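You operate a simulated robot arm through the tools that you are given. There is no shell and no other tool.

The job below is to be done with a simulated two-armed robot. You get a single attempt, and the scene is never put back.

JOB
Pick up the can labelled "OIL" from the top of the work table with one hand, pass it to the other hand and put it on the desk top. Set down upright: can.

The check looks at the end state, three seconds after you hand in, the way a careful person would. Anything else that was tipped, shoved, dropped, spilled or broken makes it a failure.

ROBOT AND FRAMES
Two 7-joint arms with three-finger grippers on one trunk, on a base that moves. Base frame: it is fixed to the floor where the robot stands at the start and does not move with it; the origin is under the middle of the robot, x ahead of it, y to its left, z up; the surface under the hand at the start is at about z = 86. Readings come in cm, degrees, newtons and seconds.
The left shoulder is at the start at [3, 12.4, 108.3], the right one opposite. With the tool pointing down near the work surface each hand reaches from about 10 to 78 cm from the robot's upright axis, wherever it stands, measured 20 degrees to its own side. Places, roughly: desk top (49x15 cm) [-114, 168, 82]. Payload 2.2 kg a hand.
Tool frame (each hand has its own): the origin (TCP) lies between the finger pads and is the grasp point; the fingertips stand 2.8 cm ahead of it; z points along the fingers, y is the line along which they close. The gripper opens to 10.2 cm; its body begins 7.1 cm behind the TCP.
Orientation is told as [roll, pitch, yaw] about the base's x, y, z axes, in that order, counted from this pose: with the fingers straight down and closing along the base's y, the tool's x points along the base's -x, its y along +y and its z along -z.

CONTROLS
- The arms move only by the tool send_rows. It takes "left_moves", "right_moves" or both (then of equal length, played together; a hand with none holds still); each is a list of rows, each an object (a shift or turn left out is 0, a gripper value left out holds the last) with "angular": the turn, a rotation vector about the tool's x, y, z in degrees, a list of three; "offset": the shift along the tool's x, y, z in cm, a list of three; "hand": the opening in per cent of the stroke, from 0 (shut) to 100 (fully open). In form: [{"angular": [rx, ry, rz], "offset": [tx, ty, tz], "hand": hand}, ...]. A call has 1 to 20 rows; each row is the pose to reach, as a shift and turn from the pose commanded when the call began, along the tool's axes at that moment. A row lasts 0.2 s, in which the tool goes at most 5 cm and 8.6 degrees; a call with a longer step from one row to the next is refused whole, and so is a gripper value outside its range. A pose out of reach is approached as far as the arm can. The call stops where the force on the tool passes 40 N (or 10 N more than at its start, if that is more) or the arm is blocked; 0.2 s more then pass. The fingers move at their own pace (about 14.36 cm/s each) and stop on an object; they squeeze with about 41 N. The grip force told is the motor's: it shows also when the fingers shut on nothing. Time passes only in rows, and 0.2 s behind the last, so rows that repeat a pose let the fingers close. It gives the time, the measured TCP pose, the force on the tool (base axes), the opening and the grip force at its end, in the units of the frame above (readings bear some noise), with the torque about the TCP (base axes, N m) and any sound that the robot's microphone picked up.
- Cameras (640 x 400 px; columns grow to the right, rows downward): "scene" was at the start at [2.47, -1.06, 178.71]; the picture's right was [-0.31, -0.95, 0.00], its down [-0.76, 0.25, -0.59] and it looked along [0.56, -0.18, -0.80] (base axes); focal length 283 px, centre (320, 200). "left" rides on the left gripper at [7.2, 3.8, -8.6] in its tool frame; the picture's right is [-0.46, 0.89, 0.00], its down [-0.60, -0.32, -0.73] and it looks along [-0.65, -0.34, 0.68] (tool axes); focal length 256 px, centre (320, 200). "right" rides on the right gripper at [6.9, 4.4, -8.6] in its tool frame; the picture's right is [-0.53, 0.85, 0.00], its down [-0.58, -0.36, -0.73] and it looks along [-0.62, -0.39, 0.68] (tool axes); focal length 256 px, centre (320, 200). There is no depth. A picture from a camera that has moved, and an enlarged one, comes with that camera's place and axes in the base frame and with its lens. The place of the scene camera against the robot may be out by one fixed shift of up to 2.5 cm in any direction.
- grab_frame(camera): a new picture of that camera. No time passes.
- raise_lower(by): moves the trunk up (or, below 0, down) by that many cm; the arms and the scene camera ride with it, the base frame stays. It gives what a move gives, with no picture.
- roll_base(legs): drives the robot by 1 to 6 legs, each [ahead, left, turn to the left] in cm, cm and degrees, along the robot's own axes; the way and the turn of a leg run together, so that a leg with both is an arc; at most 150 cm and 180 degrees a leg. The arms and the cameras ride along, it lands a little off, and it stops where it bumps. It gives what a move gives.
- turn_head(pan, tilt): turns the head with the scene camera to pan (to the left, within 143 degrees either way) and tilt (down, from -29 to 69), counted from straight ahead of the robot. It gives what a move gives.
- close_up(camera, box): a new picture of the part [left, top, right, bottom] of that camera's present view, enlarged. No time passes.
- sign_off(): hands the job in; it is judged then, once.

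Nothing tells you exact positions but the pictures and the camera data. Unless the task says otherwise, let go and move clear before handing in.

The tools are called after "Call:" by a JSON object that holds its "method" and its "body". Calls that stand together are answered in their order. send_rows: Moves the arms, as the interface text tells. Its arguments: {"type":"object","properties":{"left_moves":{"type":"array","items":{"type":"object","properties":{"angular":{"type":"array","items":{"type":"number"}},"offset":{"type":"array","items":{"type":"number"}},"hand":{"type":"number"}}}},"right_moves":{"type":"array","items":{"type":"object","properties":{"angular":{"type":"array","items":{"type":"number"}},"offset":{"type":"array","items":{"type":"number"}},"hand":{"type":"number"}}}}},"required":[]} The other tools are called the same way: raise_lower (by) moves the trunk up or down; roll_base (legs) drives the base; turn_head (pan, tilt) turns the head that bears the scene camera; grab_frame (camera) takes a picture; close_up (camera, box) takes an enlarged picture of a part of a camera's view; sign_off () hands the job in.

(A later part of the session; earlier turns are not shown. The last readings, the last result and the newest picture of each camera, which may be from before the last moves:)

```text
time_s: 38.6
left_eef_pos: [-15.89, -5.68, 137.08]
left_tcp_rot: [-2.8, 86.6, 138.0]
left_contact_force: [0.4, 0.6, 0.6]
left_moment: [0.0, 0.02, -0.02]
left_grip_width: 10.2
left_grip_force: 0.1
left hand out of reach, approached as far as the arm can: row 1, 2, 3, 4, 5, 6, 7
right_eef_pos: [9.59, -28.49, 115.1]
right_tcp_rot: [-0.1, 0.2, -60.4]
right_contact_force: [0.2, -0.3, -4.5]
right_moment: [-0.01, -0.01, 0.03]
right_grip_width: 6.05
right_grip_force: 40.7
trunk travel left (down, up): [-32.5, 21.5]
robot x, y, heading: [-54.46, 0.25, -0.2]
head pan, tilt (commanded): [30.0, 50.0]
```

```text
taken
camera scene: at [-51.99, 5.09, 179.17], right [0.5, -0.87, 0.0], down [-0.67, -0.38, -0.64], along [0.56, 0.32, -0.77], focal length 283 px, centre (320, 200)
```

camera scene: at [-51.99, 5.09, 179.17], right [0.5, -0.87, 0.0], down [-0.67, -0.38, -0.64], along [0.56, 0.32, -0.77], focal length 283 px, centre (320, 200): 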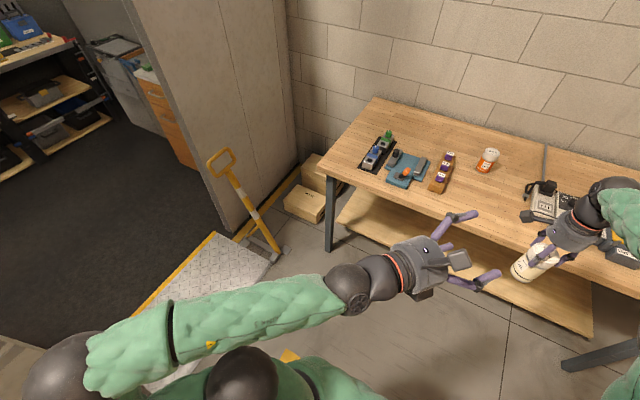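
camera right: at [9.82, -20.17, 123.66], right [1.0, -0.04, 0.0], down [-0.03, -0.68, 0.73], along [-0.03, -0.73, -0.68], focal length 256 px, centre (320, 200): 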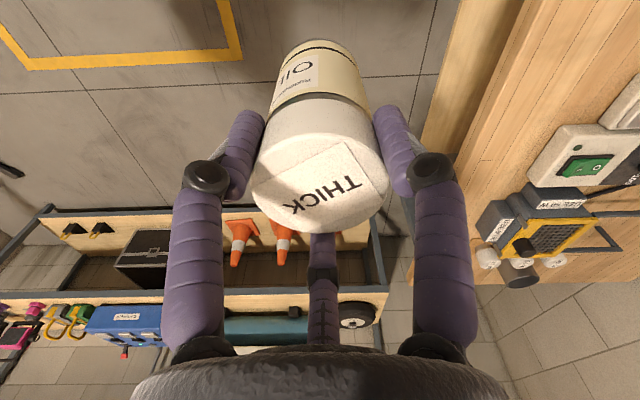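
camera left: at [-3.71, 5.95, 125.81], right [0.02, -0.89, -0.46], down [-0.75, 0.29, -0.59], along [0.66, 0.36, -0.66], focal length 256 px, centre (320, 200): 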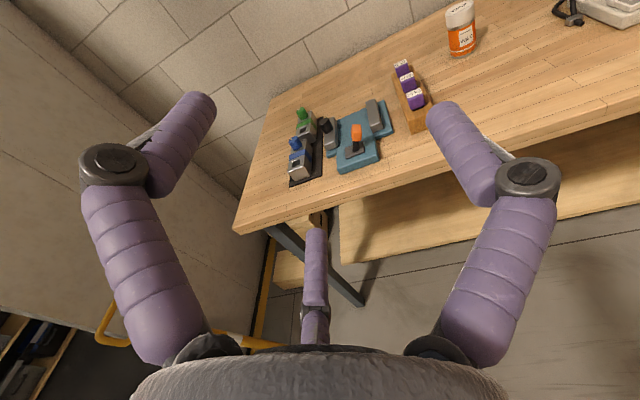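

The arm is in a folded-elbow configuration that can't hold this pose. I'll unwind back to tool-down, then retry with the hand further forward and further left so the elbow is more open.

Call:
{"method": "send_rows", "body": {"left_moves": [{"angular": [8, 0, 0]}, {"angular": [16, 0, 0]}, {"angular": [24, 0, 0]}, {"angular": [32, 0, 0]}, {"angular": [40, 0, 0]}, {"angular": [45, 0, 0]}, {"angular": [45, 0, 0]}]}}

Call:
{"method": "send_rows", "body": {"left_moves": [{"angular": [0, -8.5, 0]}, {"angular": [0, -17, 0]}, {"angular": [0, -25.5, 0]}, {"angular": [0, -34, 0]}, {"angular": [0, -42.5, 0]}, {"angular": [0, -51, 0]}, {"angular": [0, -59.5, 0]}, {"angular": [0, -68, 0]}, {"angular": [0, -76.5, 0]}, {"angular": [0, -85, 0]}, {"angular": [0, -90, 0]}, {"angular": [0, -90, 0]}]}}

Call:
{"method": "grab_frame", "body": {"camera": "scene"}}

```text
time_s: 40.2
left_eef_pos: [-15.94, -6.16, 136.9]
left_tcp_rot: [-47.6, 86.7, 138.4]
left_contact_force: [-0.7, 0.7, -0.5]
left_moment: [0.01, -0.04, -0.01]
left_grip_width: 10.19
left_grip_force: 0.1
right_eef_pos: [9.45, -28.37, 115.15]
right_tcp_rot: [0.0, 0.1, -60.3]
right_contact_force: [-0.2, -0.1, -3.5]
right_moment: [-0.02, 0.04, 0.02]
right_grip_width: 6.04
right_grip_force: 40.8
trunk travel left (down, up): [-32.5, 21.5]
robot x, y, heading: [-54.22, -0.19, -0.4]
head pan, tilt (commanded): [30.0, 50.0]
```

```text
time_s: 42.8
left_eef_pos: [-16.0, -6.18, 136.84]
left_tcp_rot: [-2.5, -2.2, -174.0]
left_contact_force: [-0.5, 0.0, 0.1]
left_moment: [-0.02, -0.01, -0.01]
left_grip_width: 10.19
left_grip_force: 0.1
right_eef_pos: [9.48, -28.44, 115.21]
right_tcp_rot: [0.1, -0.1, -60.2]
right_contact_force: [0.0, -0.5, -4.1]
right_moment: [0.03, 0.0, -0.03]
right_grip_width: 6.03
right_grip_force: 41.4
trunk travel left (down, up): [-32.5, 21.5]
robot x, y, heading: [-54.39, -0.09, -0.3]
head pan, tilt (commanded): [30.0, 50.0]
```

```text
taken
camera scene: at [-52.13, 5.19, 179.17], right [0.5, -0.87, 0.0], down [-0.67, -0.38, -0.64], along [0.56, 0.32, -0.77], focal length 283 px, centre (320, 200)
```

scene: 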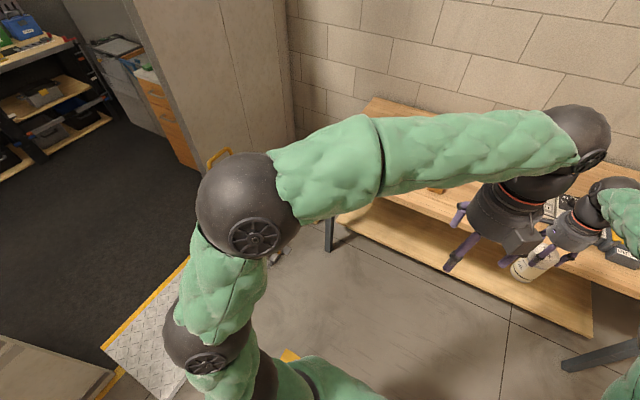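

The left hand is back to tool-down, now at a clear spot. I'll correct its small tilt and bring it out to the front-left, further from the body, before pitching again.

Call:
{"method": "send_rows", "body": {"left_moves": [{"angular": [-0.5, 0.44, 1.2], "offset": [0.42, -3.98, 0]}, {"angular": [-1.0, 0.88, 2.4], "offset": [0.84, -7.96, 0]}, {"angular": [-1.5, 1.3, 3.6], "offset": [1.26, -11.94, 0]}, {"angular": [-2.0, 1.8, 4.8], "offset": [1.68, -15.92, 0]}, {"angular": [-2.5, 2.2, 6.0], "offset": [2.1, -19.9, 0]}, {"angular": [-2.5, 2.2, 6.0], "offset": [4.86, -20.74, 2.48]}, {"angular": [-2.5, 2.2, 6.0], "offset": [7.62, -21.58, 4.96]}, {"angular": [-2.5, 2.2, 6.0], "offset": [10.38, -22.42, 7.44]}, {"angular": [-2.5, 2.2, 6.0], "offset": [13.14, -23.26, 9.92]}, {"angular": [-2.5, 2.2, 6.0], "offset": [15.9, -24.1, 12.4]}, {"angular": [-2.5, 2.2, 6.0], "offset": [18.66, -24.94, 14.88]}, {"angular": [-2.5, 2.2, 6.0], "offset": [21.42, -25.78, 17.36]}, {"angular": [-2.5, 2.2, 6.0], "offset": [24.18, -26.62, 19.84]}, {"angular": [-2.5, 2.2, 6.0], "offset": [26.94, -27.46, 22.32]}, {"angular": [-2.5, 2.2, 6.0], "offset": [29.7, -28.3, 24.8]}, {"angular": [-2.5, 2.2, 6.0], "offset": [29.7, -28.3, 24.8]}]}}

Call:
{"method": "grab_frame", "body": {"camera": "scene"}}

```text
time_s: 46.2
left_eef_pos: [8.68, 25.67, 111.63]
left_tcp_rot: [0.1, -0.2, -180.0]
left_contact_force: [0.2, -0.4, 0.9]
left_moment: [-0.05, 0.0, 0.0]
left_grip_width: 10.21
left_grip_force: 0.1
left hand out of reach, approached as far as the arm can: row 15, 16
right_eef_pos: [9.54, -28.32, 115.22]
right_tcp_rot: [0.0, 0.0, -60.3]
right_contact_force: [0.2, 0.2, -4.6]
right_moment: [0.01, -0.02, 0.01]
right_grip_width: 6.03
right_grip_force: 41.1
trunk travel left (down, up): [-32.5, 21.5]
robot x, y, heading: [-53.93, -0.26, -0.5]
head pan, tilt (commanded): [30.0, 50.0]
```

```text
taken
camera scene: at [-52.23, 5.21, 179.18], right [0.5, -0.87, 0.0], down [-0.67, -0.38, -0.64], along [0.56, 0.32, -0.77], focal length 283 px, centre (320, 200)
```

scene: 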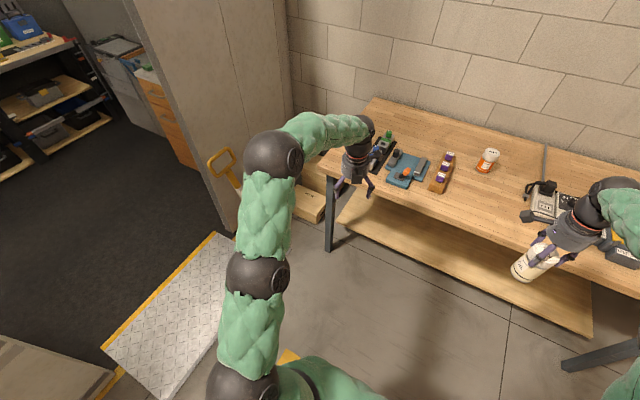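

The solver seems to get stuck when the wrist passes near straight. I'll go round: yaw the tool 45° left, pitch it up to horizontal there (wrist stays bent), then turn it back to point ahead.

Call:
{"method": "send_rows", "body": {"left_moves": [{"angular": [0, 0, -8], "offset": [-1, 0, 0]}, {"angular": [0, 0, -16], "offset": [-2, 0, 0]}, {"angular": [0, 0, -24], "offset": [-3, 0, 0]}, {"angular": [0, 0, -32], "offset": [-4, 0, 0]}, {"angular": [0, 0, -40], "offset": [-5, 0, 0]}, {"angular": [0, 0, -45], "offset": [-6, 0, 0]}, {"angular": [0, 0, -45], "offset": [-6, 0, 0]}]}}

Call:
{"method": "send_rows", "body": {"left_moves": [{"angular": [0, 8.5, 0]}, {"angular": [0, 17, 0]}, {"angular": [0, 25.5, 0]}, {"angular": [0, 34, 0]}, {"angular": [0, 42.5, 0]}, {"angular": [0, 51, 0]}, {"angular": [0, 59.5, 0]}, {"angular": [0, 68, 0]}, {"angular": [0, 76.5, 0]}, {"angular": [0, 85, 0]}, {"angular": [0, 90, 0]}, {"angular": [0, 90, 0]}]}}

Call:
{"method": "grab_frame", "body": {"camera": "scene"}}

```text
time_s: 47.8
left_eef_pos: [2.94, 25.5, 111.56]
left_tcp_rot: [0.0, -0.3, -135.0]
left_contact_force: [-0.4, -0.2, 0.6]
left_moment: [0.02, -0.03, -0.01]
left_grip_width: 10.21
left_grip_force: 0.2
right_eef_pos: [9.62, -28.37, 115.2]
right_tcp_rot: [0.0, 0.0, -60.3]
right_contact_force: [0.0, 0.8, -4.4]
right_moment: [0.01, 0.02, 0.02]
right_grip_width: 6.05
right_grip_force: 40.8
trunk travel left (down, up): [-32.5, 21.5]
robot x, y, heading: [-54.53, 0.41, -0.4]
head pan, tilt (commanded): [30.0, 50.0]
```

```text
time_s: 50.4
left_eef_pos: [2.74, 25.59, 111.52]
left_tcp_rot: [0.4, 89.9, -134.6]
left_contact_force: [-0.3, -0.3, 0.3]
left_moment: [0.02, 0.02, -0.04]
left_grip_width: 10.2
left_grip_force: 0.1
right_eef_pos: [9.52, -28.36, 115.04]
right_tcp_rot: [-0.1, 0.0, -60.3]
right_contact_force: [0.1, 0.3, -4.3]
right_moment: [-0.03, -0.05, -0.01]
right_grip_width: 6.05
right_grip_force: 40.4
trunk travel left (down, up): [-32.5, 21.5]
robot x, y, heading: [-54.27, -0.19, -0.4]
head pan, tilt (commanded): [30.0, 50.0]
```

```text
taken
camera scene: at [-52.11, 5.19, 179.17], right [0.5, -0.87, 0.0], down [-0.67, -0.38, -0.64], along [0.56, 0.32, -0.77], focal length 283 px, centre (320, 200)
```

scene: 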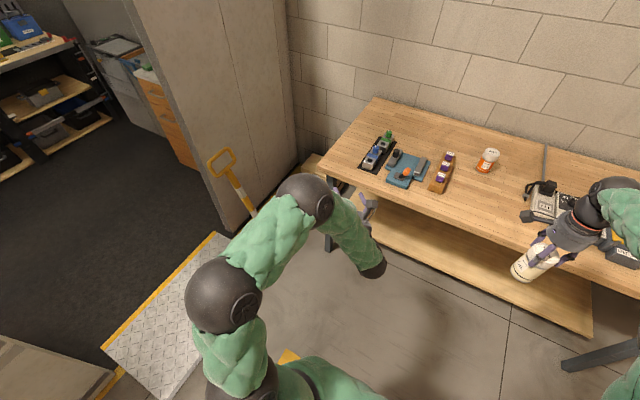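

That worked: the left hand is horizontal pointing forward-left with no reach problem. Now I'll turn it back to point ahead.

Call:
{"method": "send_rows", "body": {"left_moves": [{"angular": [-8, 0, 0]}, {"angular": [-16, 0, 0]}, {"angular": [-24, 0, 0]}, {"angular": [-32, 0, 0]}, {"angular": [-40, 0, 0]}, {"angular": [-45, 0, 0]}, {"angular": [-45, 0, 0]}]}}

Call:
{"method": "grab_frame", "body": {"camera": "scene"}}

Call:
{"method": "grab_frame", "body": {"camera": "left"}}

```text
time_s: 52.0
left_eef_pos: [1.57, 13.3, 116.17]
left_tcp_rot: [2.5, 88.2, -170.6]
left_contact_force: [0.3, 0.1, 0.2]
left_moment: [0.01, -0.02, -0.01]
left_grip_width: 10.2
left_grip_force: 0.1
left hand out of reach, approached as far as the arm can: row 3, 4, 5, 6, 7
right_eef_pos: [9.57, -28.48, 115.1]
right_tcp_rot: [0.0, 0.1, -60.3]
right_contact_force: [-0.6, -0.2, -4.4]
right_moment: [0.0, -0.02, 0.01]
right_grip_width: 6.03
right_grip_force: 40.9
trunk travel left (down, up): [-32.5, 21.5]
robot x, y, heading: [-54.32, 0.18, -0.5]
head pan, tilt (commanded): [30.0, 50.0]
```

```text
taken
camera scene: at [-52.02, 5.18, 179.16], right [0.5, -0.87, 0.0], down [-0.67, -0.38, -0.64], along [0.56, 0.32, -0.77], focal length 283 px, centre (320, 200)
```

scene: 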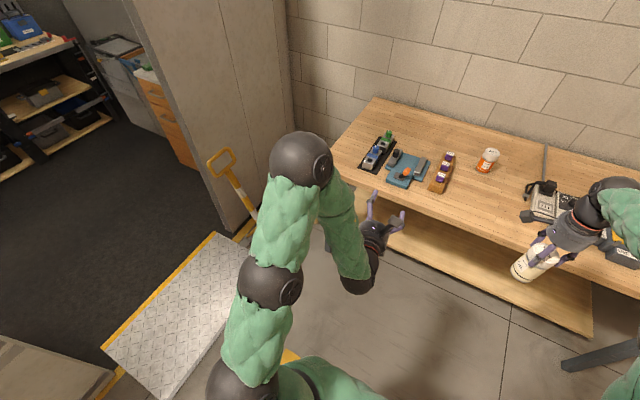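

```text
taken
camera left: at [-6.37, 8.57, 123.75], right [0.09, -0.88, -0.46], down [-0.78, 0.22, -0.58], along [0.62, 0.42, -0.67], focal length 256 px, centre (320, 200)
```

left: 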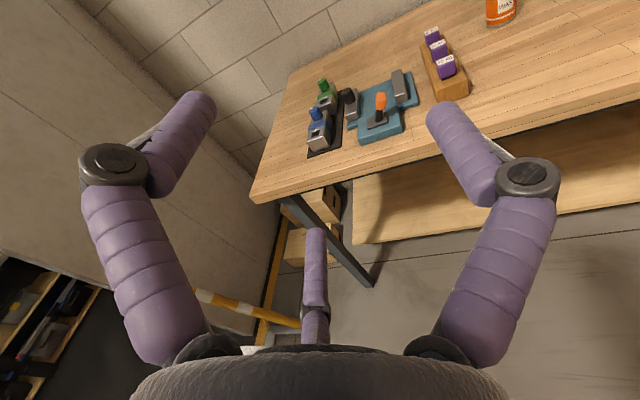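

The wrist is at its bend limit this close to the body. Moving the hand further forward should open it up, so I'll extend it ahead in steps and see.

Call:
{"method": "send_rows", "body": {"left_moves": [{"offset": [0, 0, 4]}, {"offset": [0, 0, 8]}, {"offset": [0, 0, 12]}, {"offset": [0, 0, 16]}, {"offset": [0, 0, 20]}, {"offset": [0, 0, 20]}]}}

Call:
{"method": "grab_frame", "body": {"camera": "scene"}}

```text
time_s: 53.4
left_eef_pos: [21.23, 15.47, 115.16]
left_tcp_rot: [1.4, 87.9, -171.8]
left_contact_force: [-0.7, 0.4, 1.2]
left_moment: [-0.03, 0.05, -0.05]
left_grip_width: 10.19
left_grip_force: 0.0
left hand out of reach, approached as far as the arm can: row 1, 2
right_eef_pos: [9.51, -28.35, 115.07]
right_tcp_rot: [0.0, -0.2, -60.3]
right_contact_force: [0.0, 0.5, -4.8]
right_moment: [-0.04, -0.01, -0.02]
right_grip_width: 6.03
right_grip_force: 40.7
trunk travel left (down, up): [-32.5, 21.5]
robot x, y, heading: [-54.06, 0.15, -0.3]
head pan, tilt (commanded): [30.0, 50.0]
```

```text
taken
camera scene: at [-52.09, 5.27, 179.17], right [0.5, -0.87, 0.0], down [-0.67, -0.38, -0.64], along [0.56, 0.32, -0.77], focal length 283 px, centre (320, 200)
```

scene: 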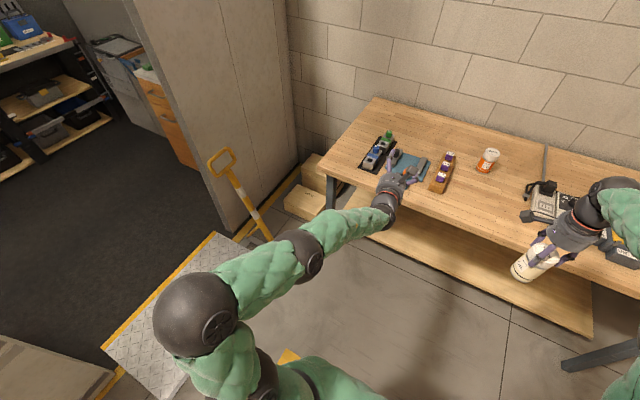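

Extended forward the left hand is horizontal and well within reach. I'll square up its orientation and slowly bring it back and lower, to find a spot both hands can share.

Call:
{"method": "send_rows", "body": {"left_moves": [{"angular": [-3.4, 1.05, 0.1], "offset": [-1.7, 1.1, -1.65]}, {"angular": [-6.8, 2.1, 0.2], "offset": [-3.4, 2.2, -3.3]}, {"angular": [-6.8, 2.1, 0.2], "offset": [-5.1, 3.3, -5.0]}, {"angular": [-6.8, 2.1, 0.2], "offset": [-6.8, 4.4, -6.6]}, {"angular": [-6.8, 2.1, 0.2], "offset": [-8.5, 5.5, -8.3]}, {"angular": [-6.8, 2.1, 0.2], "offset": [-10.2, 6.7, -10.0]}, {"angular": [-6.8, 2.1, 0.2], "offset": [-11.9, 7.8, -11.6]}, {"angular": [-6.8, 2.1, 0.2], "offset": [-13.5, 8.9, -13.3]}, {"angular": [-6.8, 2.1, 0.2], "offset": [-13.5, 8.9, -13.3]}]}}

Call:
{"method": "grab_frame", "body": {"camera": "scene"}}

```text
time_s: 55.4
left_eef_pos: [8.39, 1.85, 103.47]
left_tcp_rot: [-8.7, 89.6, 172.9]
left_contact_force: [-0.3, 0.6, 0.3]
left_moment: [0.03, -0.01, 0.01]
left_grip_width: 10.2
left_grip_force: 0.1
left hand out of reach, approached as far as the arm can: row 1, 2, 3, 4, 5, 6, 7, 8, 9
right_eef_pos: [9.56, -28.39, 115.12]
right_tcp_rot: [-0.1, 0.1, -60.3]
right_contact_force: [-0.2, 0.1, -3.9]
right_moment: [0.01, -0.02, 0.0]
right_grip_width: 6.02
right_grip_force: 40.7
trunk travel left (down, up): [-32.5, 21.5]
robot x, y, heading: [-54.44, 0.16, -0.2]
head pan, tilt (commanded): [30.0, 50.0]
```

```text
taken
camera scene: at [-52.09, 5.17, 179.17], right [0.5, -0.87, 0.0], down [-0.67, -0.38, -0.64], along [0.56, 0.32, -0.77], focal length 283 px, centre (320, 200)
```

scene: 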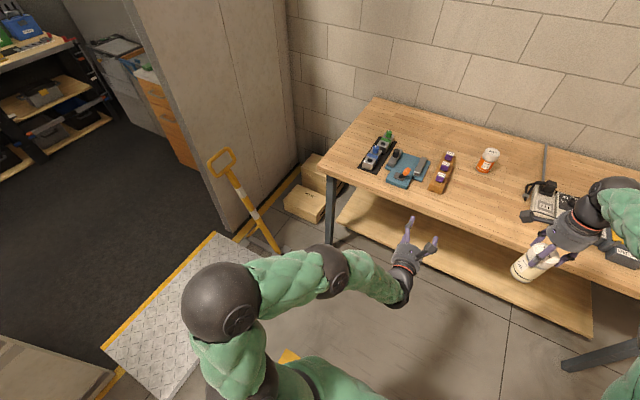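

The hand is horizontal, pointing ahead near (63, 2) in the robot's frame, with the wrist at its bend limit to the left. Turning it to the right should relax the wrist in this configuration, so I'll try 30°.

Call:
{"method": "send_rows", "body": {"left_moves": [{"angular": [-6, 0, 0]}, {"angular": [-12, 0, 0]}, {"angular": [-18, 0, 0]}, {"angular": [-24, 0, 0]}, {"angular": [-30, 0, 0]}, {"angular": [-30, 0, 0]}]}}

Call:
{"method": "grab_frame", "body": {"camera": "scene"}}

```text
time_s: 56.8
left_eef_pos: [8.44, 1.9, 103.42]
left_tcp_rot: [-8.1, 89.7, 173.4]
left_contact_force: [-0.1, 0.3, -0.5]
left_moment: [-0.01, 0.0, 0.02]
left_grip_width: 10.18
left_grip_force: 0.0
left hand out of reach, approached as far as the arm can: row 1, 2, 3, 4, 5, 6
right_eef_pos: [9.54, -28.3, 115.11]
right_tcp_rot: [0.0, 0.1, -60.3]
right_contact_force: [0.8, -0.4, -4.6]
right_moment: [0.01, -0.02, 0.03]
right_grip_width: 6.05
right_grip_force: 41.1
trunk travel left (down, up): [-32.5, 21.5]
robot x, y, heading: [-54.2, 0.15, -0.2]
head pan, tilt (commanded): [30.0, 50.0]
```

```text
taken
camera scene: at [-52.09, 5.18, 179.17], right [0.5, -0.87, 0.0], down [-0.67, -0.38, -0.64], along [0.56, 0.32, -0.77], focal length 283 px, centre (320, 200)
```

scene: 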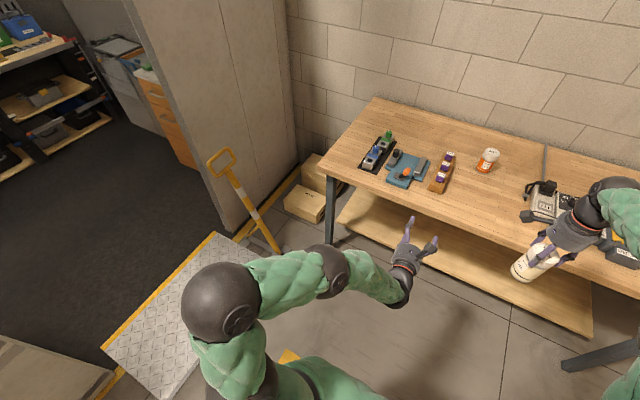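

It won't turn right, which suggests the tool-roll joint is at its stop after my earlier 180° turn. I'll unroll the tool by 60° and then test the same right turn.

Call:
{"method": "send_rows", "body": {"left_moves": [{"angular": [0, 0, -8]}, {"angular": [0, 0, -16]}, {"angular": [0, 0, -24]}, {"angular": [0, 0, -32]}, {"angular": [0, 0, -40]}, {"angular": [0, 0, -48]}, {"angular": [0, 0, -56]}, {"angular": [0, 0, -60]}, {"angular": [0, 0, -60]}]}}

Call:
{"method": "send_rows", "body": {"left_moves": [{"angular": [-3, 5.2, 0]}, {"angular": [-6, 10.4, 0]}, {"angular": [-9, 15.6, 0]}, {"angular": [-9, 15.6, 0]}]}}

```text
time_s: 58.8
left_eef_pos: [8.35, 1.98, 103.53]
left_tcp_rot: [89.7, 29.9, -88.5]
left_contact_force: [0.1, -0.7, -0.7]
left_moment: [-0.03, 0.0, -0.02]
left_grip_width: 10.19
left_grip_force: 0.1
right_eef_pos: [9.48, -28.39, 115.2]
right_tcp_rot: [-0.1, 0.2, -60.3]
right_contact_force: [-0.3, 0.2, -4.4]
right_moment: [0.01, 0.01, 0.01]
right_grip_width: 6.05
right_grip_force: 41.1
trunk travel left (down, up): [-32.5, 21.5]
robot x, y, heading: [-54.31, 0.21, -0.4]
head pan, tilt (commanded): [30.0, 50.0]
```

```text
time_s: 59.8
left_eef_pos: [8.36, 2.02, 103.58]
left_tcp_rot: [107.4, 27.7, -71.1]
left_contact_force: [0.4, -0.4, 0.0]
left_moment: [0.02, 0.01, -0.03]
left_grip_width: 10.19
left_grip_force: 0.1
right_eef_pos: [9.44, -28.32, 115.23]
right_tcp_rot: [0.0, 0.0, -60.3]
right_contact_force: [0.6, 0.2, -3.6]
right_moment: [-0.02, -0.05, -0.01]
right_grip_width: 6.05
right_grip_force: 40.7
trunk travel left (down, up): [-32.5, 21.5]
robot x, y, heading: [-54.16, 0.01, -0.1]
head pan, tilt (commanded): [30.0, 50.0]
```

That turn went the wrong way in the rolled frame, but it was unobstructed. I'll undo it and apply the correct right turn.

Call:
{"method": "send_rows", "body": {"left_moves": [{"angular": [3, -5.2, 0]}, {"angular": [6, -10.4, 0]}, {"angular": [9, -15.6, 0]}, {"angular": [9, -15.6, 0]}]}}

Call:
{"method": "send_rows", "body": {"left_moves": [{"angular": [-3, -5.2, 0]}, {"angular": [-6, -10.4, 0]}, {"angular": [-9, -15.6, 0]}, {"angular": [-12, -20.8, 0]}, {"angular": [-15, -26, 0]}, {"angular": [-15, -26, 0]}]}}

Call:
{"method": "grab_frame", "body": {"camera": "scene"}}

```text
time_s: 60.8
left_eef_pos: [8.38, 1.98, 103.45]
left_tcp_rot: [89.5, 30.2, -88.8]
left_contact_force: [0.0, -0.9, 0.2]
left_moment: [-0.02, -0.02, 0.02]
left_grip_width: 10.2
left_grip_force: 0.0
right_eef_pos: [9.49, -28.39, 115.03]
right_tcp_rot: [0.0, 0.0, -60.3]
right_contact_force: [0.2, 0.1, -3.0]
right_moment: [0.0, 0.02, -0.01]
right_grip_width: 6.05
right_grip_force: 41.6
trunk travel left (down, up): [-32.5, 21.5]
robot x, y, heading: [-54.57, 0.57, -0.3]
head pan, tilt (commanded): [30.0, 50.0]
```

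```text
time_s: 62.2
left_eef_pos: [8.42, 1.88, 103.62]
left_tcp_rot: [89.6, 30.0, -88.6]
left_contact_force: [-0.2, 0.4, 0.2]
left_moment: [0.0, -0.04, 0.0]
left_grip_width: 10.18
left_grip_force: 0.0
left hand out of reach, approached as far as the arm can: row 1, 2, 3, 4, 5, 6
right_eef_pos: [9.59, -28.46, 115.12]
right_tcp_rot: [-0.1, 0.1, -60.3]
right_contact_force: [-0.2, -0.8, -3.9]
right_moment: [0.03, -0.02, 0.02]
right_grip_width: 6.04
right_grip_force: 40.9
trunk travel left (down, up): [-32.5, 21.5]
robot x, y, heading: [-54.18, 0.08, -0.3]
head pan, tilt (commanded): [30.0, 50.0]
```

```text
taken
camera scene: at [-52.08, 5.18, 179.17], right [0.5, -0.87, 0.0], down [-0.67, -0.38, -0.64], along [0.56, 0.32, -0.77], focal length 283 px, centre (320, 200)
```

scene: 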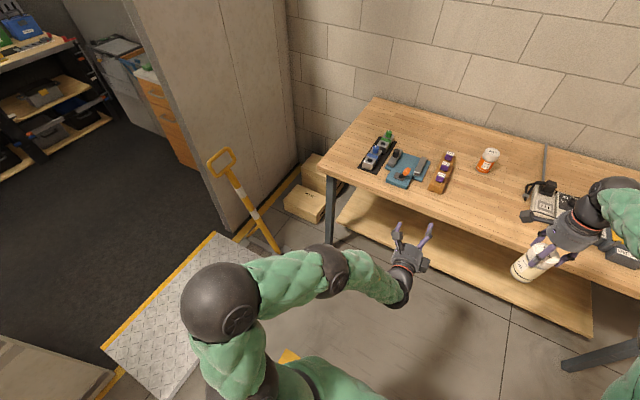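

Turning right is blocked whatever the roll, while left and up are free, so the left hand should point somewhat left of ahead. I'll restore the roll and turn it about 35° left to see whether that pose is comfortable near the centre.

Call:
{"method": "send_rows", "body": {"left_moves": [{"angular": [0, 0, 8]}, {"angular": [0, 0, 16]}, {"angular": [0, 0, 24]}, {"angular": [0, 0, 32]}, {"angular": [0, 0, 40]}, {"angular": [0, 0, 48]}, {"angular": [0, 0, 56]}, {"angular": [0, 0, 60]}, {"angular": [0, 0, 60]}]}}

Call:
{"method": "send_rows", "body": {"left_moves": [{"angular": [7, 0, 0]}, {"angular": [14, 0, 0]}, {"angular": [21, 0, 0]}, {"angular": [28, 0, 0]}, {"angular": [34, 0, 0]}, {"angular": [34, 0, 0]}]}}

Call:
{"method": "grab_frame", "body": {"camera": "scene"}}

```text
time_s: 64.2
left_eef_pos: [8.26, 2.08, 103.48]
left_tcp_rot: [-21.8, 89.7, 159.8]
left_contact_force: [0.1, -0.3, -0.1]
left_moment: [0.04, 0.02, -0.01]
left_grip_width: 10.19
left_grip_force: 0.1
right_eef_pos: [9.6, -28.39, 115.11]
right_tcp_rot: [0.0, 0.1, -60.3]
right_contact_force: [0.5, 0.2, -4.8]
right_moment: [0.03, 0.04, 0.02]
right_grip_width: 6.05
right_grip_force: 41.0
trunk travel left (down, up): [-32.5, 21.5]
robot x, y, heading: [-54.24, -0.03, -0.1]
head pan, tilt (commanded): [30.0, 50.0]
```

```text
time_s: 65.6
left_eef_pos: [8.47, 1.92, 103.52]
left_tcp_rot: [-36.8, 89.7, 178.9]
left_contact_force: [0.0, -0.4, 0.6]
left_moment: [0.02, -0.03, 0.01]
left_grip_width: 10.22
left_grip_force: 0.0
right_eef_pos: [9.53, -28.33, 115.09]
right_tcp_rot: [-0.1, -0.1, -60.4]
right_contact_force: [-0.2, 0.3, -2.8]
right_moment: [0.0, -0.04, -0.02]
right_grip_width: 6.04
right_grip_force: 40.6
trunk travel left (down, up): [-32.5, 21.5]
robot x, y, heading: [-54.33, 0.12, -0.6]
head pan, tilt (commanded): [30.0, 50.0]
```

```text
taken
camera scene: at [-52.12, 5.22, 179.17], right [0.5, -0.87, 0.0], down [-0.67, -0.38, -0.64], along [0.56, 0.32, -0.77], focal length 283 px, centre (320, 200)
```

scene: 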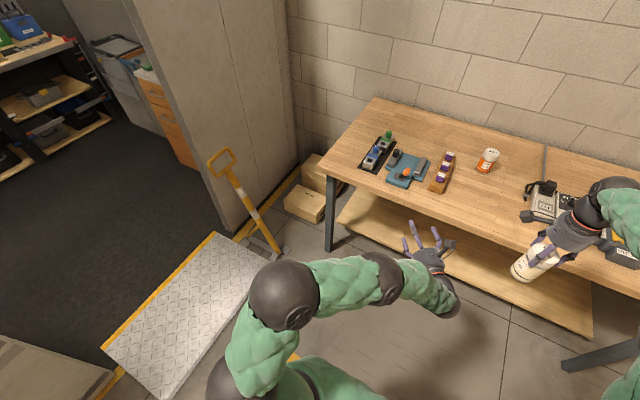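

At 35° left the hand holds a comfortable horizontal pose near the centre. I'll move it to the planned meeting point, a bit closer and lower, so the right hand can lower the can between its fingers.

Call:
{"method": "send_rows", "body": {"left_moves": [{"offset": [-2, -1, -1], "hand": 100}, {"offset": [-4, -2, -2], "hand": 100}, {"offset": [-6, -3, -3], "hand": 100}, {"offset": [-7.5, -3.96, -3.8], "hand": 100}, {"offset": [-7.5, -3.96, -3.8], "hand": 100}]}}

Call:
{"method": "turn_head", "body": {"pan": 0, "tilt": 55}}

Call:
{"method": "grab_frame", "body": {"camera": "scene"}}

Call:
{"method": "grab_frame", "body": {"camera": "left"}}

```text
time_s: 66.8
left_eef_pos: [2.79, 3.12, 96.18]
left_tcp_rot: [-43.4, 89.7, 172.0]
left_contact_force: [-0.7, 0.8, -0.4]
left_moment: [0.0, -0.01, 0.01]
left_grip_width: 10.21
left_grip_force: 0.1
right_eef_pos: [9.6, -28.38, 115.18]
right_tcp_rot: [0.0, 0.1, -60.3]
right_contact_force: [0.5, 0.4, -4.1]
right_moment: [0.01, -0.01, 0.03]
right_grip_width: 6.01
right_grip_force: 41.1
trunk travel left (down, up): [-32.5, 21.5]
robot x, y, heading: [-54.35, -0.19, -0.2]
head pan, tilt (commanded): [30.0, 50.0]
```

```text
time_s: 67.8
left_eef_pos: [2.69, 3.17, 96.01]
left_tcp_rot: [-41.1, 89.7, 174.6]
left_contact_force: [0.1, 0.8, 0.2]
left_moment: [0.0, 0.01, 0.02]
left_grip_width: 10.19
left_grip_force: 0.0
right_eef_pos: [9.51, -28.35, 115.1]
right_tcp_rot: [0.1, 0.0, -60.3]
right_contact_force: [-0.1, 0.0, -5.3]
right_moment: [0.0, 0.03, -0.01]
right_grip_width: 6.07
right_grip_force: 41.0
trunk travel left (down, up): [-32.5, 21.5]
robot x, y, heading: [-54.13, 0.08, -0.3]
head pan, tilt (commanded): [0.0, 55.0]
```

```text
taken
camera scene: at [-51.56, 1.33, 178.52], right [0.0, -1.0, 0.0], down [-0.82, 0.0, -0.57], along [0.57, 0.0, -0.82], focal length 283 px, centre (320, 200)
```

scene: 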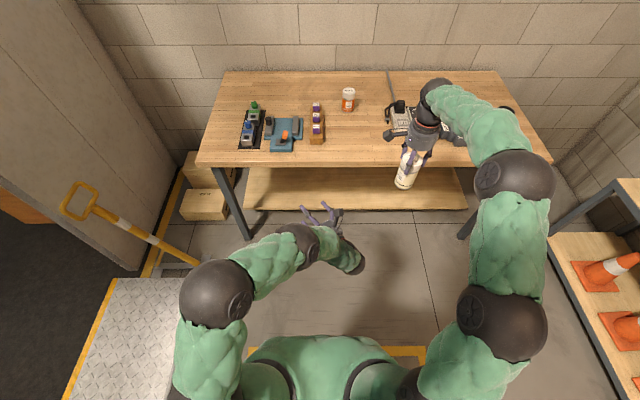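

```text
taken
camera left: at [-1.91, -5.02, 103.39], right [0.51, -0.72, -0.47], down [-0.78, -0.17, -0.6], along [0.35, 0.67, -0.65], focal length 256 px, centre (320, 200)
```

left: 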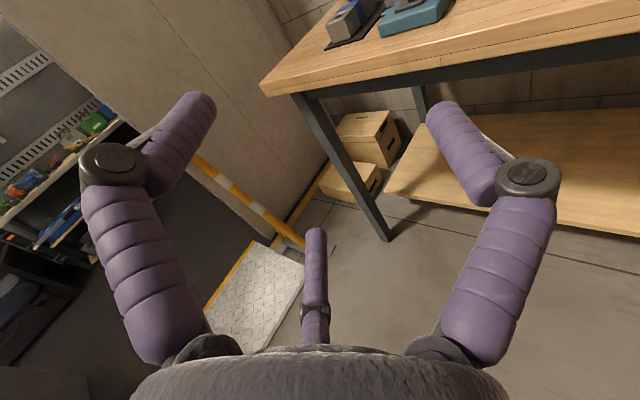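

The left hand is set at (2.75, 3.15, 96) pointing 36° left of ahead. I'll now swing the right hand with the can over it, staying clear of the left camera, and turn the can so the two hands' fingers interleave.

Call:
{"method": "send_rows", "body": {"right_moves": [{"angular": [0, 0, -5], "offset": [2.0, 0.9, -1]}, {"angular": [0, 0, -10], "offset": [6.0, 2.8, -1]}, {"angular": [0, 0, -15], "offset": [10.0, 4.7, -1]}, {"angular": [0, 0, -20], "offset": [14.0, 6.5, -1]}, {"angular": [0, 0, -25], "offset": [18.0, 8.4, -1]}, {"angular": [0, 0, -30], "offset": [22.0, 10.3, -1]}, {"angular": [0, 0, -36], "offset": [25.5, 11.9, -1]}, {"angular": [0, 0, -36], "offset": [27.9, 13.0, -1]}, {"angular": [0, 0, -36], "offset": [27.9, 13.0, -1]}]}}

Call:
{"method": "grab_frame", "body": {"camera": "scene"}}

Call:
{"method": "grab_frame", "body": {"camera": "left"}}

Call:
{"method": "grab_frame", "body": {"camera": "right"}}

```text
time_s: 69.8
left_eef_pos: [2.84, 3.11, 95.98]
left_tcp_rot: [-43.2, 89.7, 172.5]
left_contact_force: [0.4, -0.2, -0.7]
left_moment: [-0.02, -0.01, 0.04]
left_grip_width: 10.17
left_grip_force: 0.1
right_eef_pos: [6.99, 1.99, 116.34]
right_tcp_rot: [0.1, -0.1, -24.3]
right_contact_force: [-0.4, -0.3, -3.2]
right_moment: [0.01, -0.01, -0.04]
right_grip_width: 6.04
right_grip_force: 41.1
trunk travel left (down, up): [-32.5, 21.5]
robot x, y, heading: [-54.44, 0.31, -0.2]
head pan, tilt (commanded): [0.0, 55.0]
```

```text
taken
camera scene: at [-51.56, 1.29, 178.52], right [-0.01, -1.0, 0.0], down [-0.82, 0.0, -0.57], along [0.57, 0.0, -0.82], focal length 283 px, centre (320, 200)
```

scene: 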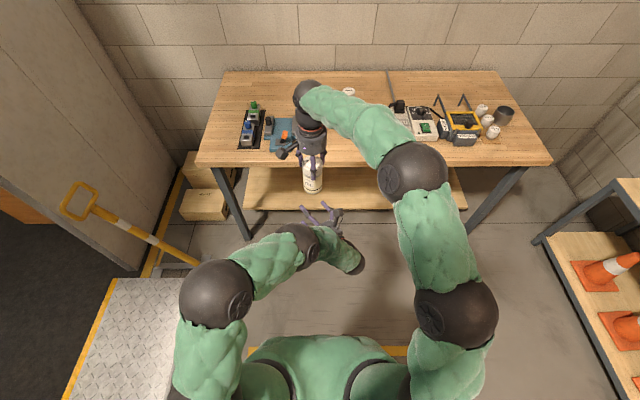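

```text
taken
camera left: at [-1.92, -5.04, 103.38], right [0.51, -0.72, -0.47], down [-0.78, -0.17, -0.6], along [0.35, 0.67, -0.65], focal length 256 px, centre (320, 200)
```

left: 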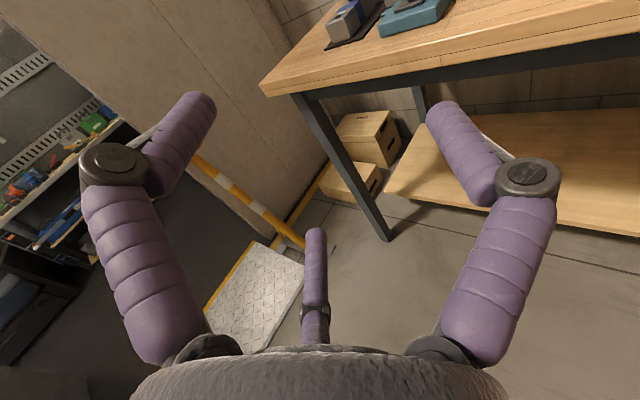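

```text
taken
camera right: at [2.52, 8.97, 124.74], right [0.83, 0.55, 0.0], down [0.38, -0.57, 0.73], along [0.4, -0.61, -0.68], focal length 256 px, centre (320, 200)
```

right: 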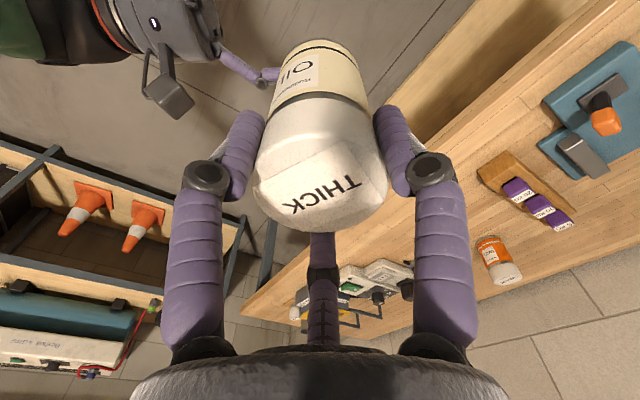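

The can hangs just in front of the left hand, above finger height. I'll shift it back so it's directly above the gap between the left fingers.

Call:
{"method": "send_rows", "body": {"right_moves": [{"offset": [1.7, -0.6, 0]}, {"offset": [3.4, -1.23, 0]}, {"offset": [3.4, -1.23, 0]}]}}

Call:
{"method": "grab_frame", "body": {"camera": "right"}}

Call:
{"method": "close_up", "body": {"camera": "scene", "box": [230, 120, 430, 300]}}

```text
time_s: 70.6
left_eef_pos: [2.87, 3.17, 95.97]
left_tcp_rot: [-40.2, 89.7, 175.5]
left_contact_force: [0.2, -0.6, 0.3]
left_moment: [0.0, 0.01, 0.01]
left_grip_width: 10.2
left_grip_force: 0.0
right_eef_pos: [3.53, 2.54, 116.16]
right_tcp_rot: [0.0, 0.0, -24.3]
right_contact_force: [-0.5, 0.7, -4.4]
right_moment: [0.04, 0.01, 0.01]
right_grip_width: 6.03
right_grip_force: 41.2
trunk travel left (down, up): [-32.5, 21.5]
robot x, y, heading: [-54.22, 0.18, -0.4]
head pan, tilt (commanded): [0.0, 55.0]
```

```text
taken
camera right: at [-1.07, 9.48, 124.69], right [0.83, 0.55, 0.0], down [0.38, -0.57, 0.73], along [0.4, -0.61, -0.68], focal length 256 px, centre (320, 200)
```

right: 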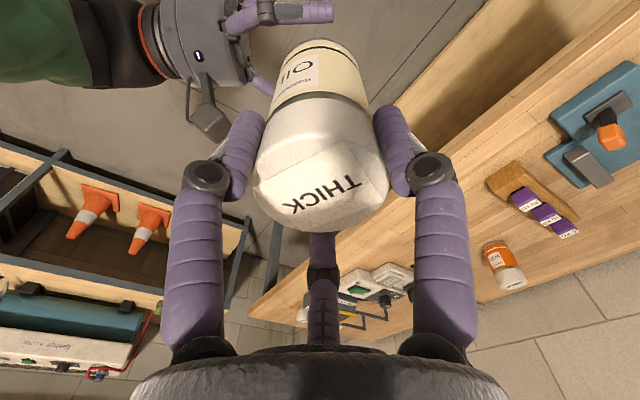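

```text
2.22 times, centred on (330, 210) of scene
camera zoom: at [-51.54, 1.34, 178.52], right [-0.01, -1.0, 0.0], down [-0.82, 0.0, -0.57], along [0.57, 0.0, -0.82], focal length 629 px, centre (298, 178)
```

zoom: 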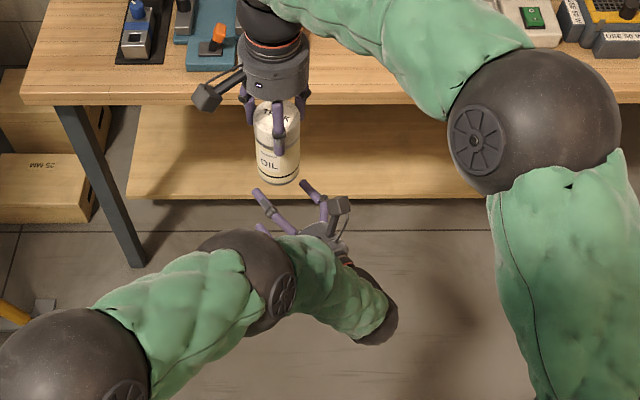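

The can is above the left hand's opening. I'll lower it halfway and check clearances.

Call:
{"method": "send_rows", "body": {"right_moves": [{"offset": [-0.3, -0.07, 1.0]}, {"offset": [-0.3, -0.07, 3.0]}, {"offset": [-0.3, -0.07, 5.0]}, {"offset": [-0.3, -0.07, 7.0]}, {"offset": [-0.3, -0.07, 7.0]}]}}

Call:
{"method": "grab_frame", "body": {"camera": "left"}}

Call:
{"method": "grab_frame", "body": {"camera": "right"}}

Call:
{"method": "close_up", "body": {"camera": "scene", "box": [250, 130, 410, 270]}}

```text
time_s: 71.8
left_eef_pos: [2.71, 3.12, 96.04]
left_tcp_rot: [-39.9, 89.6, 175.5]
left_contact_force: [0.8, 0.0, 0.1]
left_moment: [0.01, -0.01, -0.02]
left_grip_width: 10.21
left_grip_force: 0.0
right_eef_pos: [3.58, 2.61, 109.09]
right_tcp_rot: [0.0, -0.1, -24.3]
right_contact_force: [0.5, 1.1, -4.2]
right_moment: [0.01, 0.01, -0.04]
right_grip_width: 6.06
right_grip_force: 41.1
trunk travel left (down, up): [-32.5, 21.5]
robot x, y, heading: [-54.29, 0.11, -0.1]
head pan, tilt (commanded): [0.0, 55.0]
```

```text
taken
camera left: at [-1.94, -5.01, 103.4], right [0.51, -0.72, -0.47], down [-0.78, -0.17, -0.6], along [0.35, 0.67, -0.65], focal length 256 px, centre (320, 200)
```

left: 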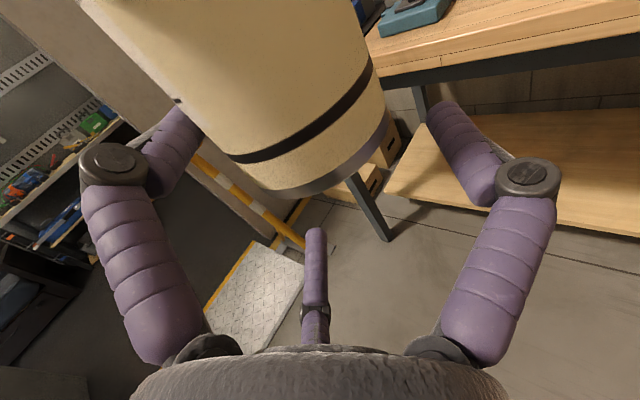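

```text
taken
camera right: at [-0.97, 9.42, 117.69], right [0.83, 0.55, 0.0], down [0.38, -0.57, 0.73], along [0.4, -0.61, -0.68], focal length 256 px, centre (320, 200)
```

right: 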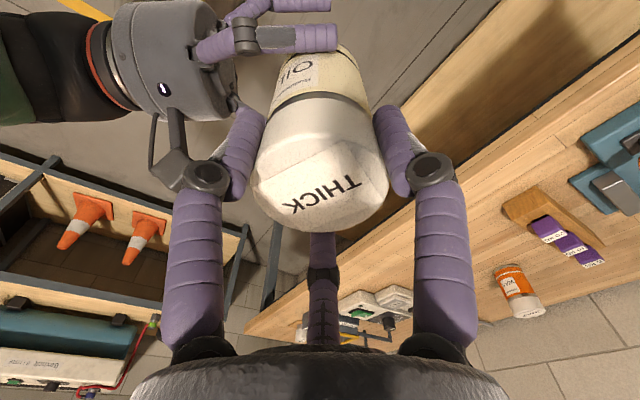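

```text
2.86 times, centred on (330, 200) of scene
camera zoom: at [-51.6, 1.35, 178.52], right [-0.01, -1.0, 0.0], down [-0.82, 0.0, -0.57], along [0.57, 0.0, -0.82], focal length 809 px, centre (291, 200)
```

zoom: 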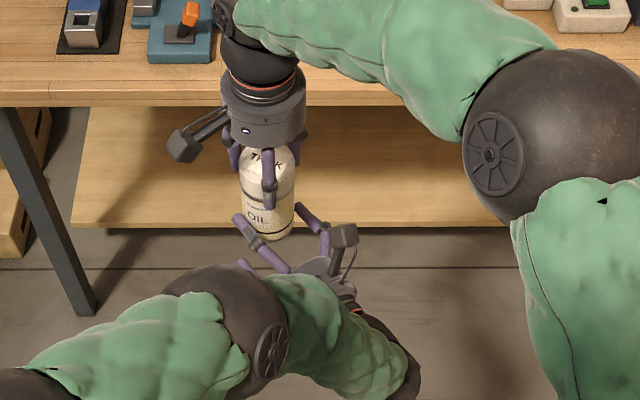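

The can's base is entering the left hand's opening with clearance on both sides and no contact forces. I'll lower it the rest of the way.

Call:
{"method": "send_rows", "body": {"right_moves": [{"offset": [-0.25, -0.15, 1.5]}, {"offset": [-0.25, -0.15, 3.0]}, {"offset": [-0.25, -0.15, 4.5]}, {"offset": [-0.25, -0.15, 6.0]}, {"offset": [-0.25, -0.15, 7.4]}, {"offset": [-0.25, -0.15, 7.4]}]}}

Call:
{"method": "grab_frame", "body": {"camera": "left"}}

Call:
{"method": "grab_frame", "body": {"camera": "right"}}

Call:
{"method": "close_up", "body": {"camera": "scene", "box": [250, 130, 410, 270]}}

```text
time_s: 73.2
left_eef_pos: [2.81, 2.99, 95.98]
left_tcp_rot: [-39.5, 89.7, 176.0]
left_contact_force: [-0.2, -0.1, -0.2]
left_moment: [-0.03, -0.01, 0.0]
left_grip_width: 10.21
left_grip_force: 0.1
right_eef_pos: [3.69, 2.4, 101.77]
right_tcp_rot: [0.0, 0.1, -24.4]
right_contact_force: [1.1, 0.3, -4.4]
right_moment: [-0.02, 0.05, -0.03]
right_grip_width: 6.05
right_grip_force: 40.9
trunk travel left (down, up): [-32.5, 21.5]
robot x, y, heading: [-54.25, 0.18, -0.1]
head pan, tilt (commanded): [0.0, 55.0]
```

```text
taken
camera left: at [-1.93, -5.01, 103.4], right [0.51, -0.72, -0.47], down [-0.78, -0.17, -0.6], along [0.35, 0.67, -0.65], focal length 256 px, centre (320, 200)
```

left: 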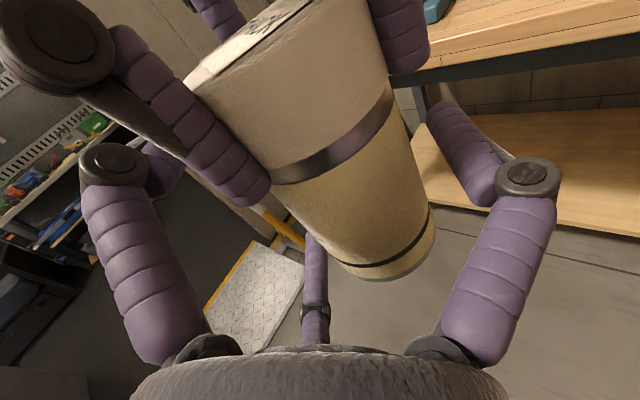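

```text
taken
camera right: at [-0.82, 9.14, 110.23], right [0.83, 0.55, 0.0], down [0.38, -0.57, 0.73], along [0.4, -0.61, -0.68], focal length 256 px, centre (320, 200)
```

right: 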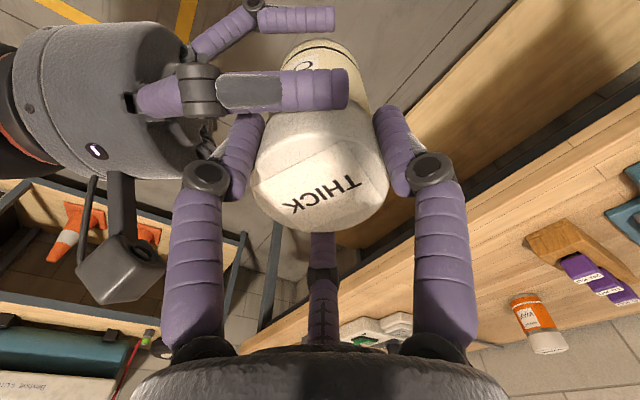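

```text
2.86 times, centred on (330, 200) of scene
camera zoom: at [-51.59, 1.36, 178.52], right [-0.01, -1.0, 0.0], down [-0.82, 0.0, -0.57], along [0.57, 0.0, -0.82], focal length 809 px, centre (291, 200)
```

zoom: 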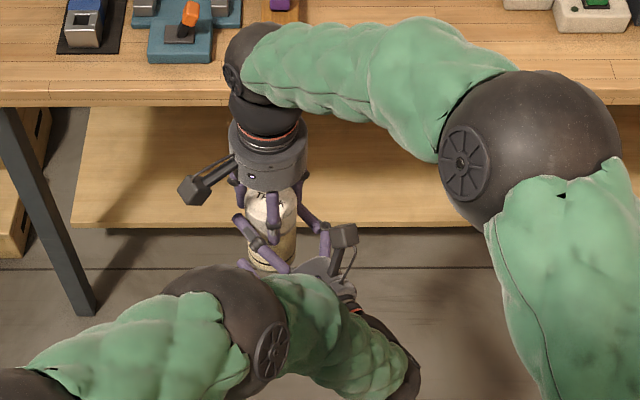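

The can is between the left fingers with no contact force so far. I'll close the left hand gently in steps and watch the readings.

Call:
{"method": "send_rows", "body": {"left_moves": [{"hand": 95}, {"hand": 90}, {"hand": 88}, {"hand": 88}]}}

Call:
{"method": "grab_frame", "body": {"camera": "left"}}

Call:
{"method": "grab_frame", "body": {"camera": "right"}}

```text
time_s: 74.2
left_eef_pos: [2.93, 3.05, 95.98]
left_tcp_rot: [-39.3, 89.7, 176.4]
left_contact_force: [-0.5, 0.3, -0.2]
left_moment: [-0.02, 0.01, -0.04]
left_grip_width: 9.01
left_grip_force: 0.0
right_eef_pos: [3.74, 2.32, 101.62]
right_tcp_rot: [0.0, 0.1, -24.3]
right_contact_force: [-0.2, 0.5, -3.3]
right_moment: [0.0, 0.0, -0.01]
right_grip_width: 6.05
right_grip_force: 41.1
trunk travel left (down, up): [-32.5, 21.5]
robot x, y, heading: [-54.27, 0.21, 0.2]
head pan, tilt (commanded): [0.0, 55.0]
```

```text
taken
camera left: at [-1.92, -5.0, 103.39], right [0.51, -0.72, -0.47], down [-0.78, -0.17, -0.6], along [0.35, 0.67, -0.65], focal length 256 px, centre (320, 200)
```

left: 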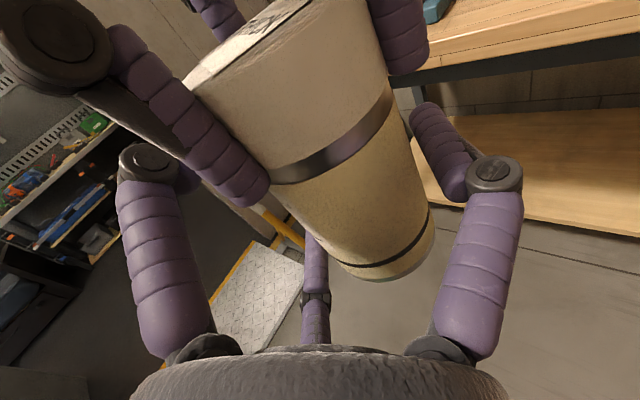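

```text
taken
camera right: at [-0.82, 9.15, 110.23], right [0.83, 0.55, 0.0], down [0.38, -0.57, 0.73], along [0.4, -0.61, -0.68], focal length 256 px, centre (320, 200)
```

right: 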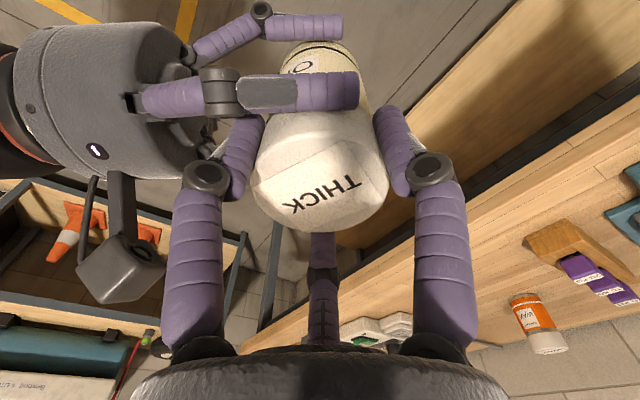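

No contact yet at 9.0 cm. I'll keep closing in small steps.

Call:
{"method": "send_rows", "body": {"left_moves": [{"hand": 85}, {"hand": 82}, {"hand": 80}, {"hand": 80}]}}

Call:
{"method": "grab_frame", "body": {"camera": "left"}}

Call:
{"method": "grab_frame", "body": {"camera": "right"}}

```text
time_s: 75.2
left_eef_pos: [2.85, 2.91, 96.01]
left_tcp_rot: [-39.7, 89.7, 175.9]
left_contact_force: [-3.7, 4.2, 1.5]
left_moment: [-0.17, -0.17, 0.05]
left_grip_width: 8.43
left_grip_force: 2.1
right_eef_pos: [3.69, 2.36, 101.68]
right_tcp_rot: [0.0, -0.1, -24.2]
right_contact_force: [3.2, -3.9, -5.5]
right_moment: [-0.12, -0.03, -0.05]
right_grip_width: 6.04
right_grip_force: 40.1
trunk travel left (down, up): [-32.5, 21.5]
robot x, y, heading: [-54.22, 0.34, -0.3]
head pan, tilt (commanded): [0.0, 55.0]
```

```text
taken
camera left: at [-1.93, -4.98, 103.38], right [0.51, -0.72, -0.47], down [-0.78, -0.17, -0.6], along [0.35, 0.67, -0.65], focal length 256 px, centre (320, 200)
```

left: 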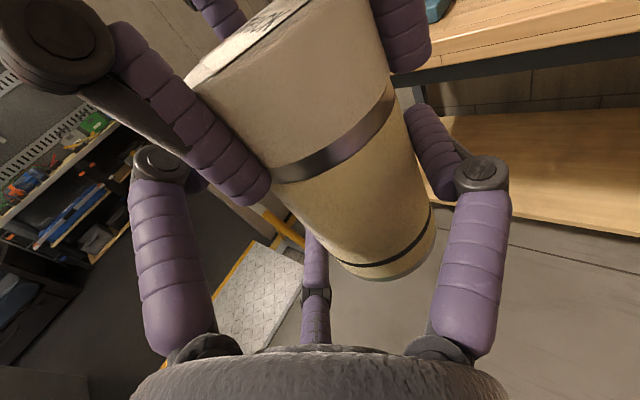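

```text
taken
camera right: at [-0.8, 9.12, 110.24], right [0.83, 0.55, 0.0], down [0.38, -0.57, 0.73], along [0.4, -0.61, -0.68], focal length 256 px, centre (320, 200)
```

right: 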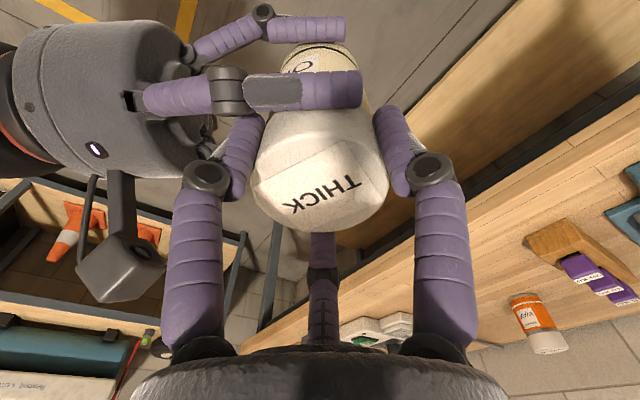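

The two-finger side touches first with about 5 N sideways. I'll shift the left hand slightly away on that axis to centre it, and close on.

Call:
{"method": "send_rows", "body": {"left_moves": [{"offset": [0, -0.2, 0], "hand": 80}, {"offset": [0, -0.2, 0], "hand": 77}, {"offset": [0, -0.2, 0], "hand": 75}, {"offset": [0, -0.2, 0], "hand": 75}]}}

```text
time_s: 76.2
left_eef_pos: [2.74, 3.17, 96.1]
left_tcp_rot: [-35.2, 89.8, -179.6]
left_contact_force: [-4.5, -6.7, 4.0]
left_moment: [-0.48, -0.67, 0.21]
left_grip_width: 8.31
left_grip_force: 40.7
right_eef_pos: [3.72, 2.39, 101.64]
right_tcp_rot: [0.2, 0.0, -24.3]
right_contact_force: [4.2, 6.6, -7.2]
right_moment: [0.86, 0.35, -0.31]
right_grip_width: 6.03
right_grip_force: 41.3
trunk travel left (down, up): [-32.5, 21.5]
robot x, y, heading: [-54.51, 0.01, -0.2]
head pan, tilt (commanded): [0.0, 55.0]
```

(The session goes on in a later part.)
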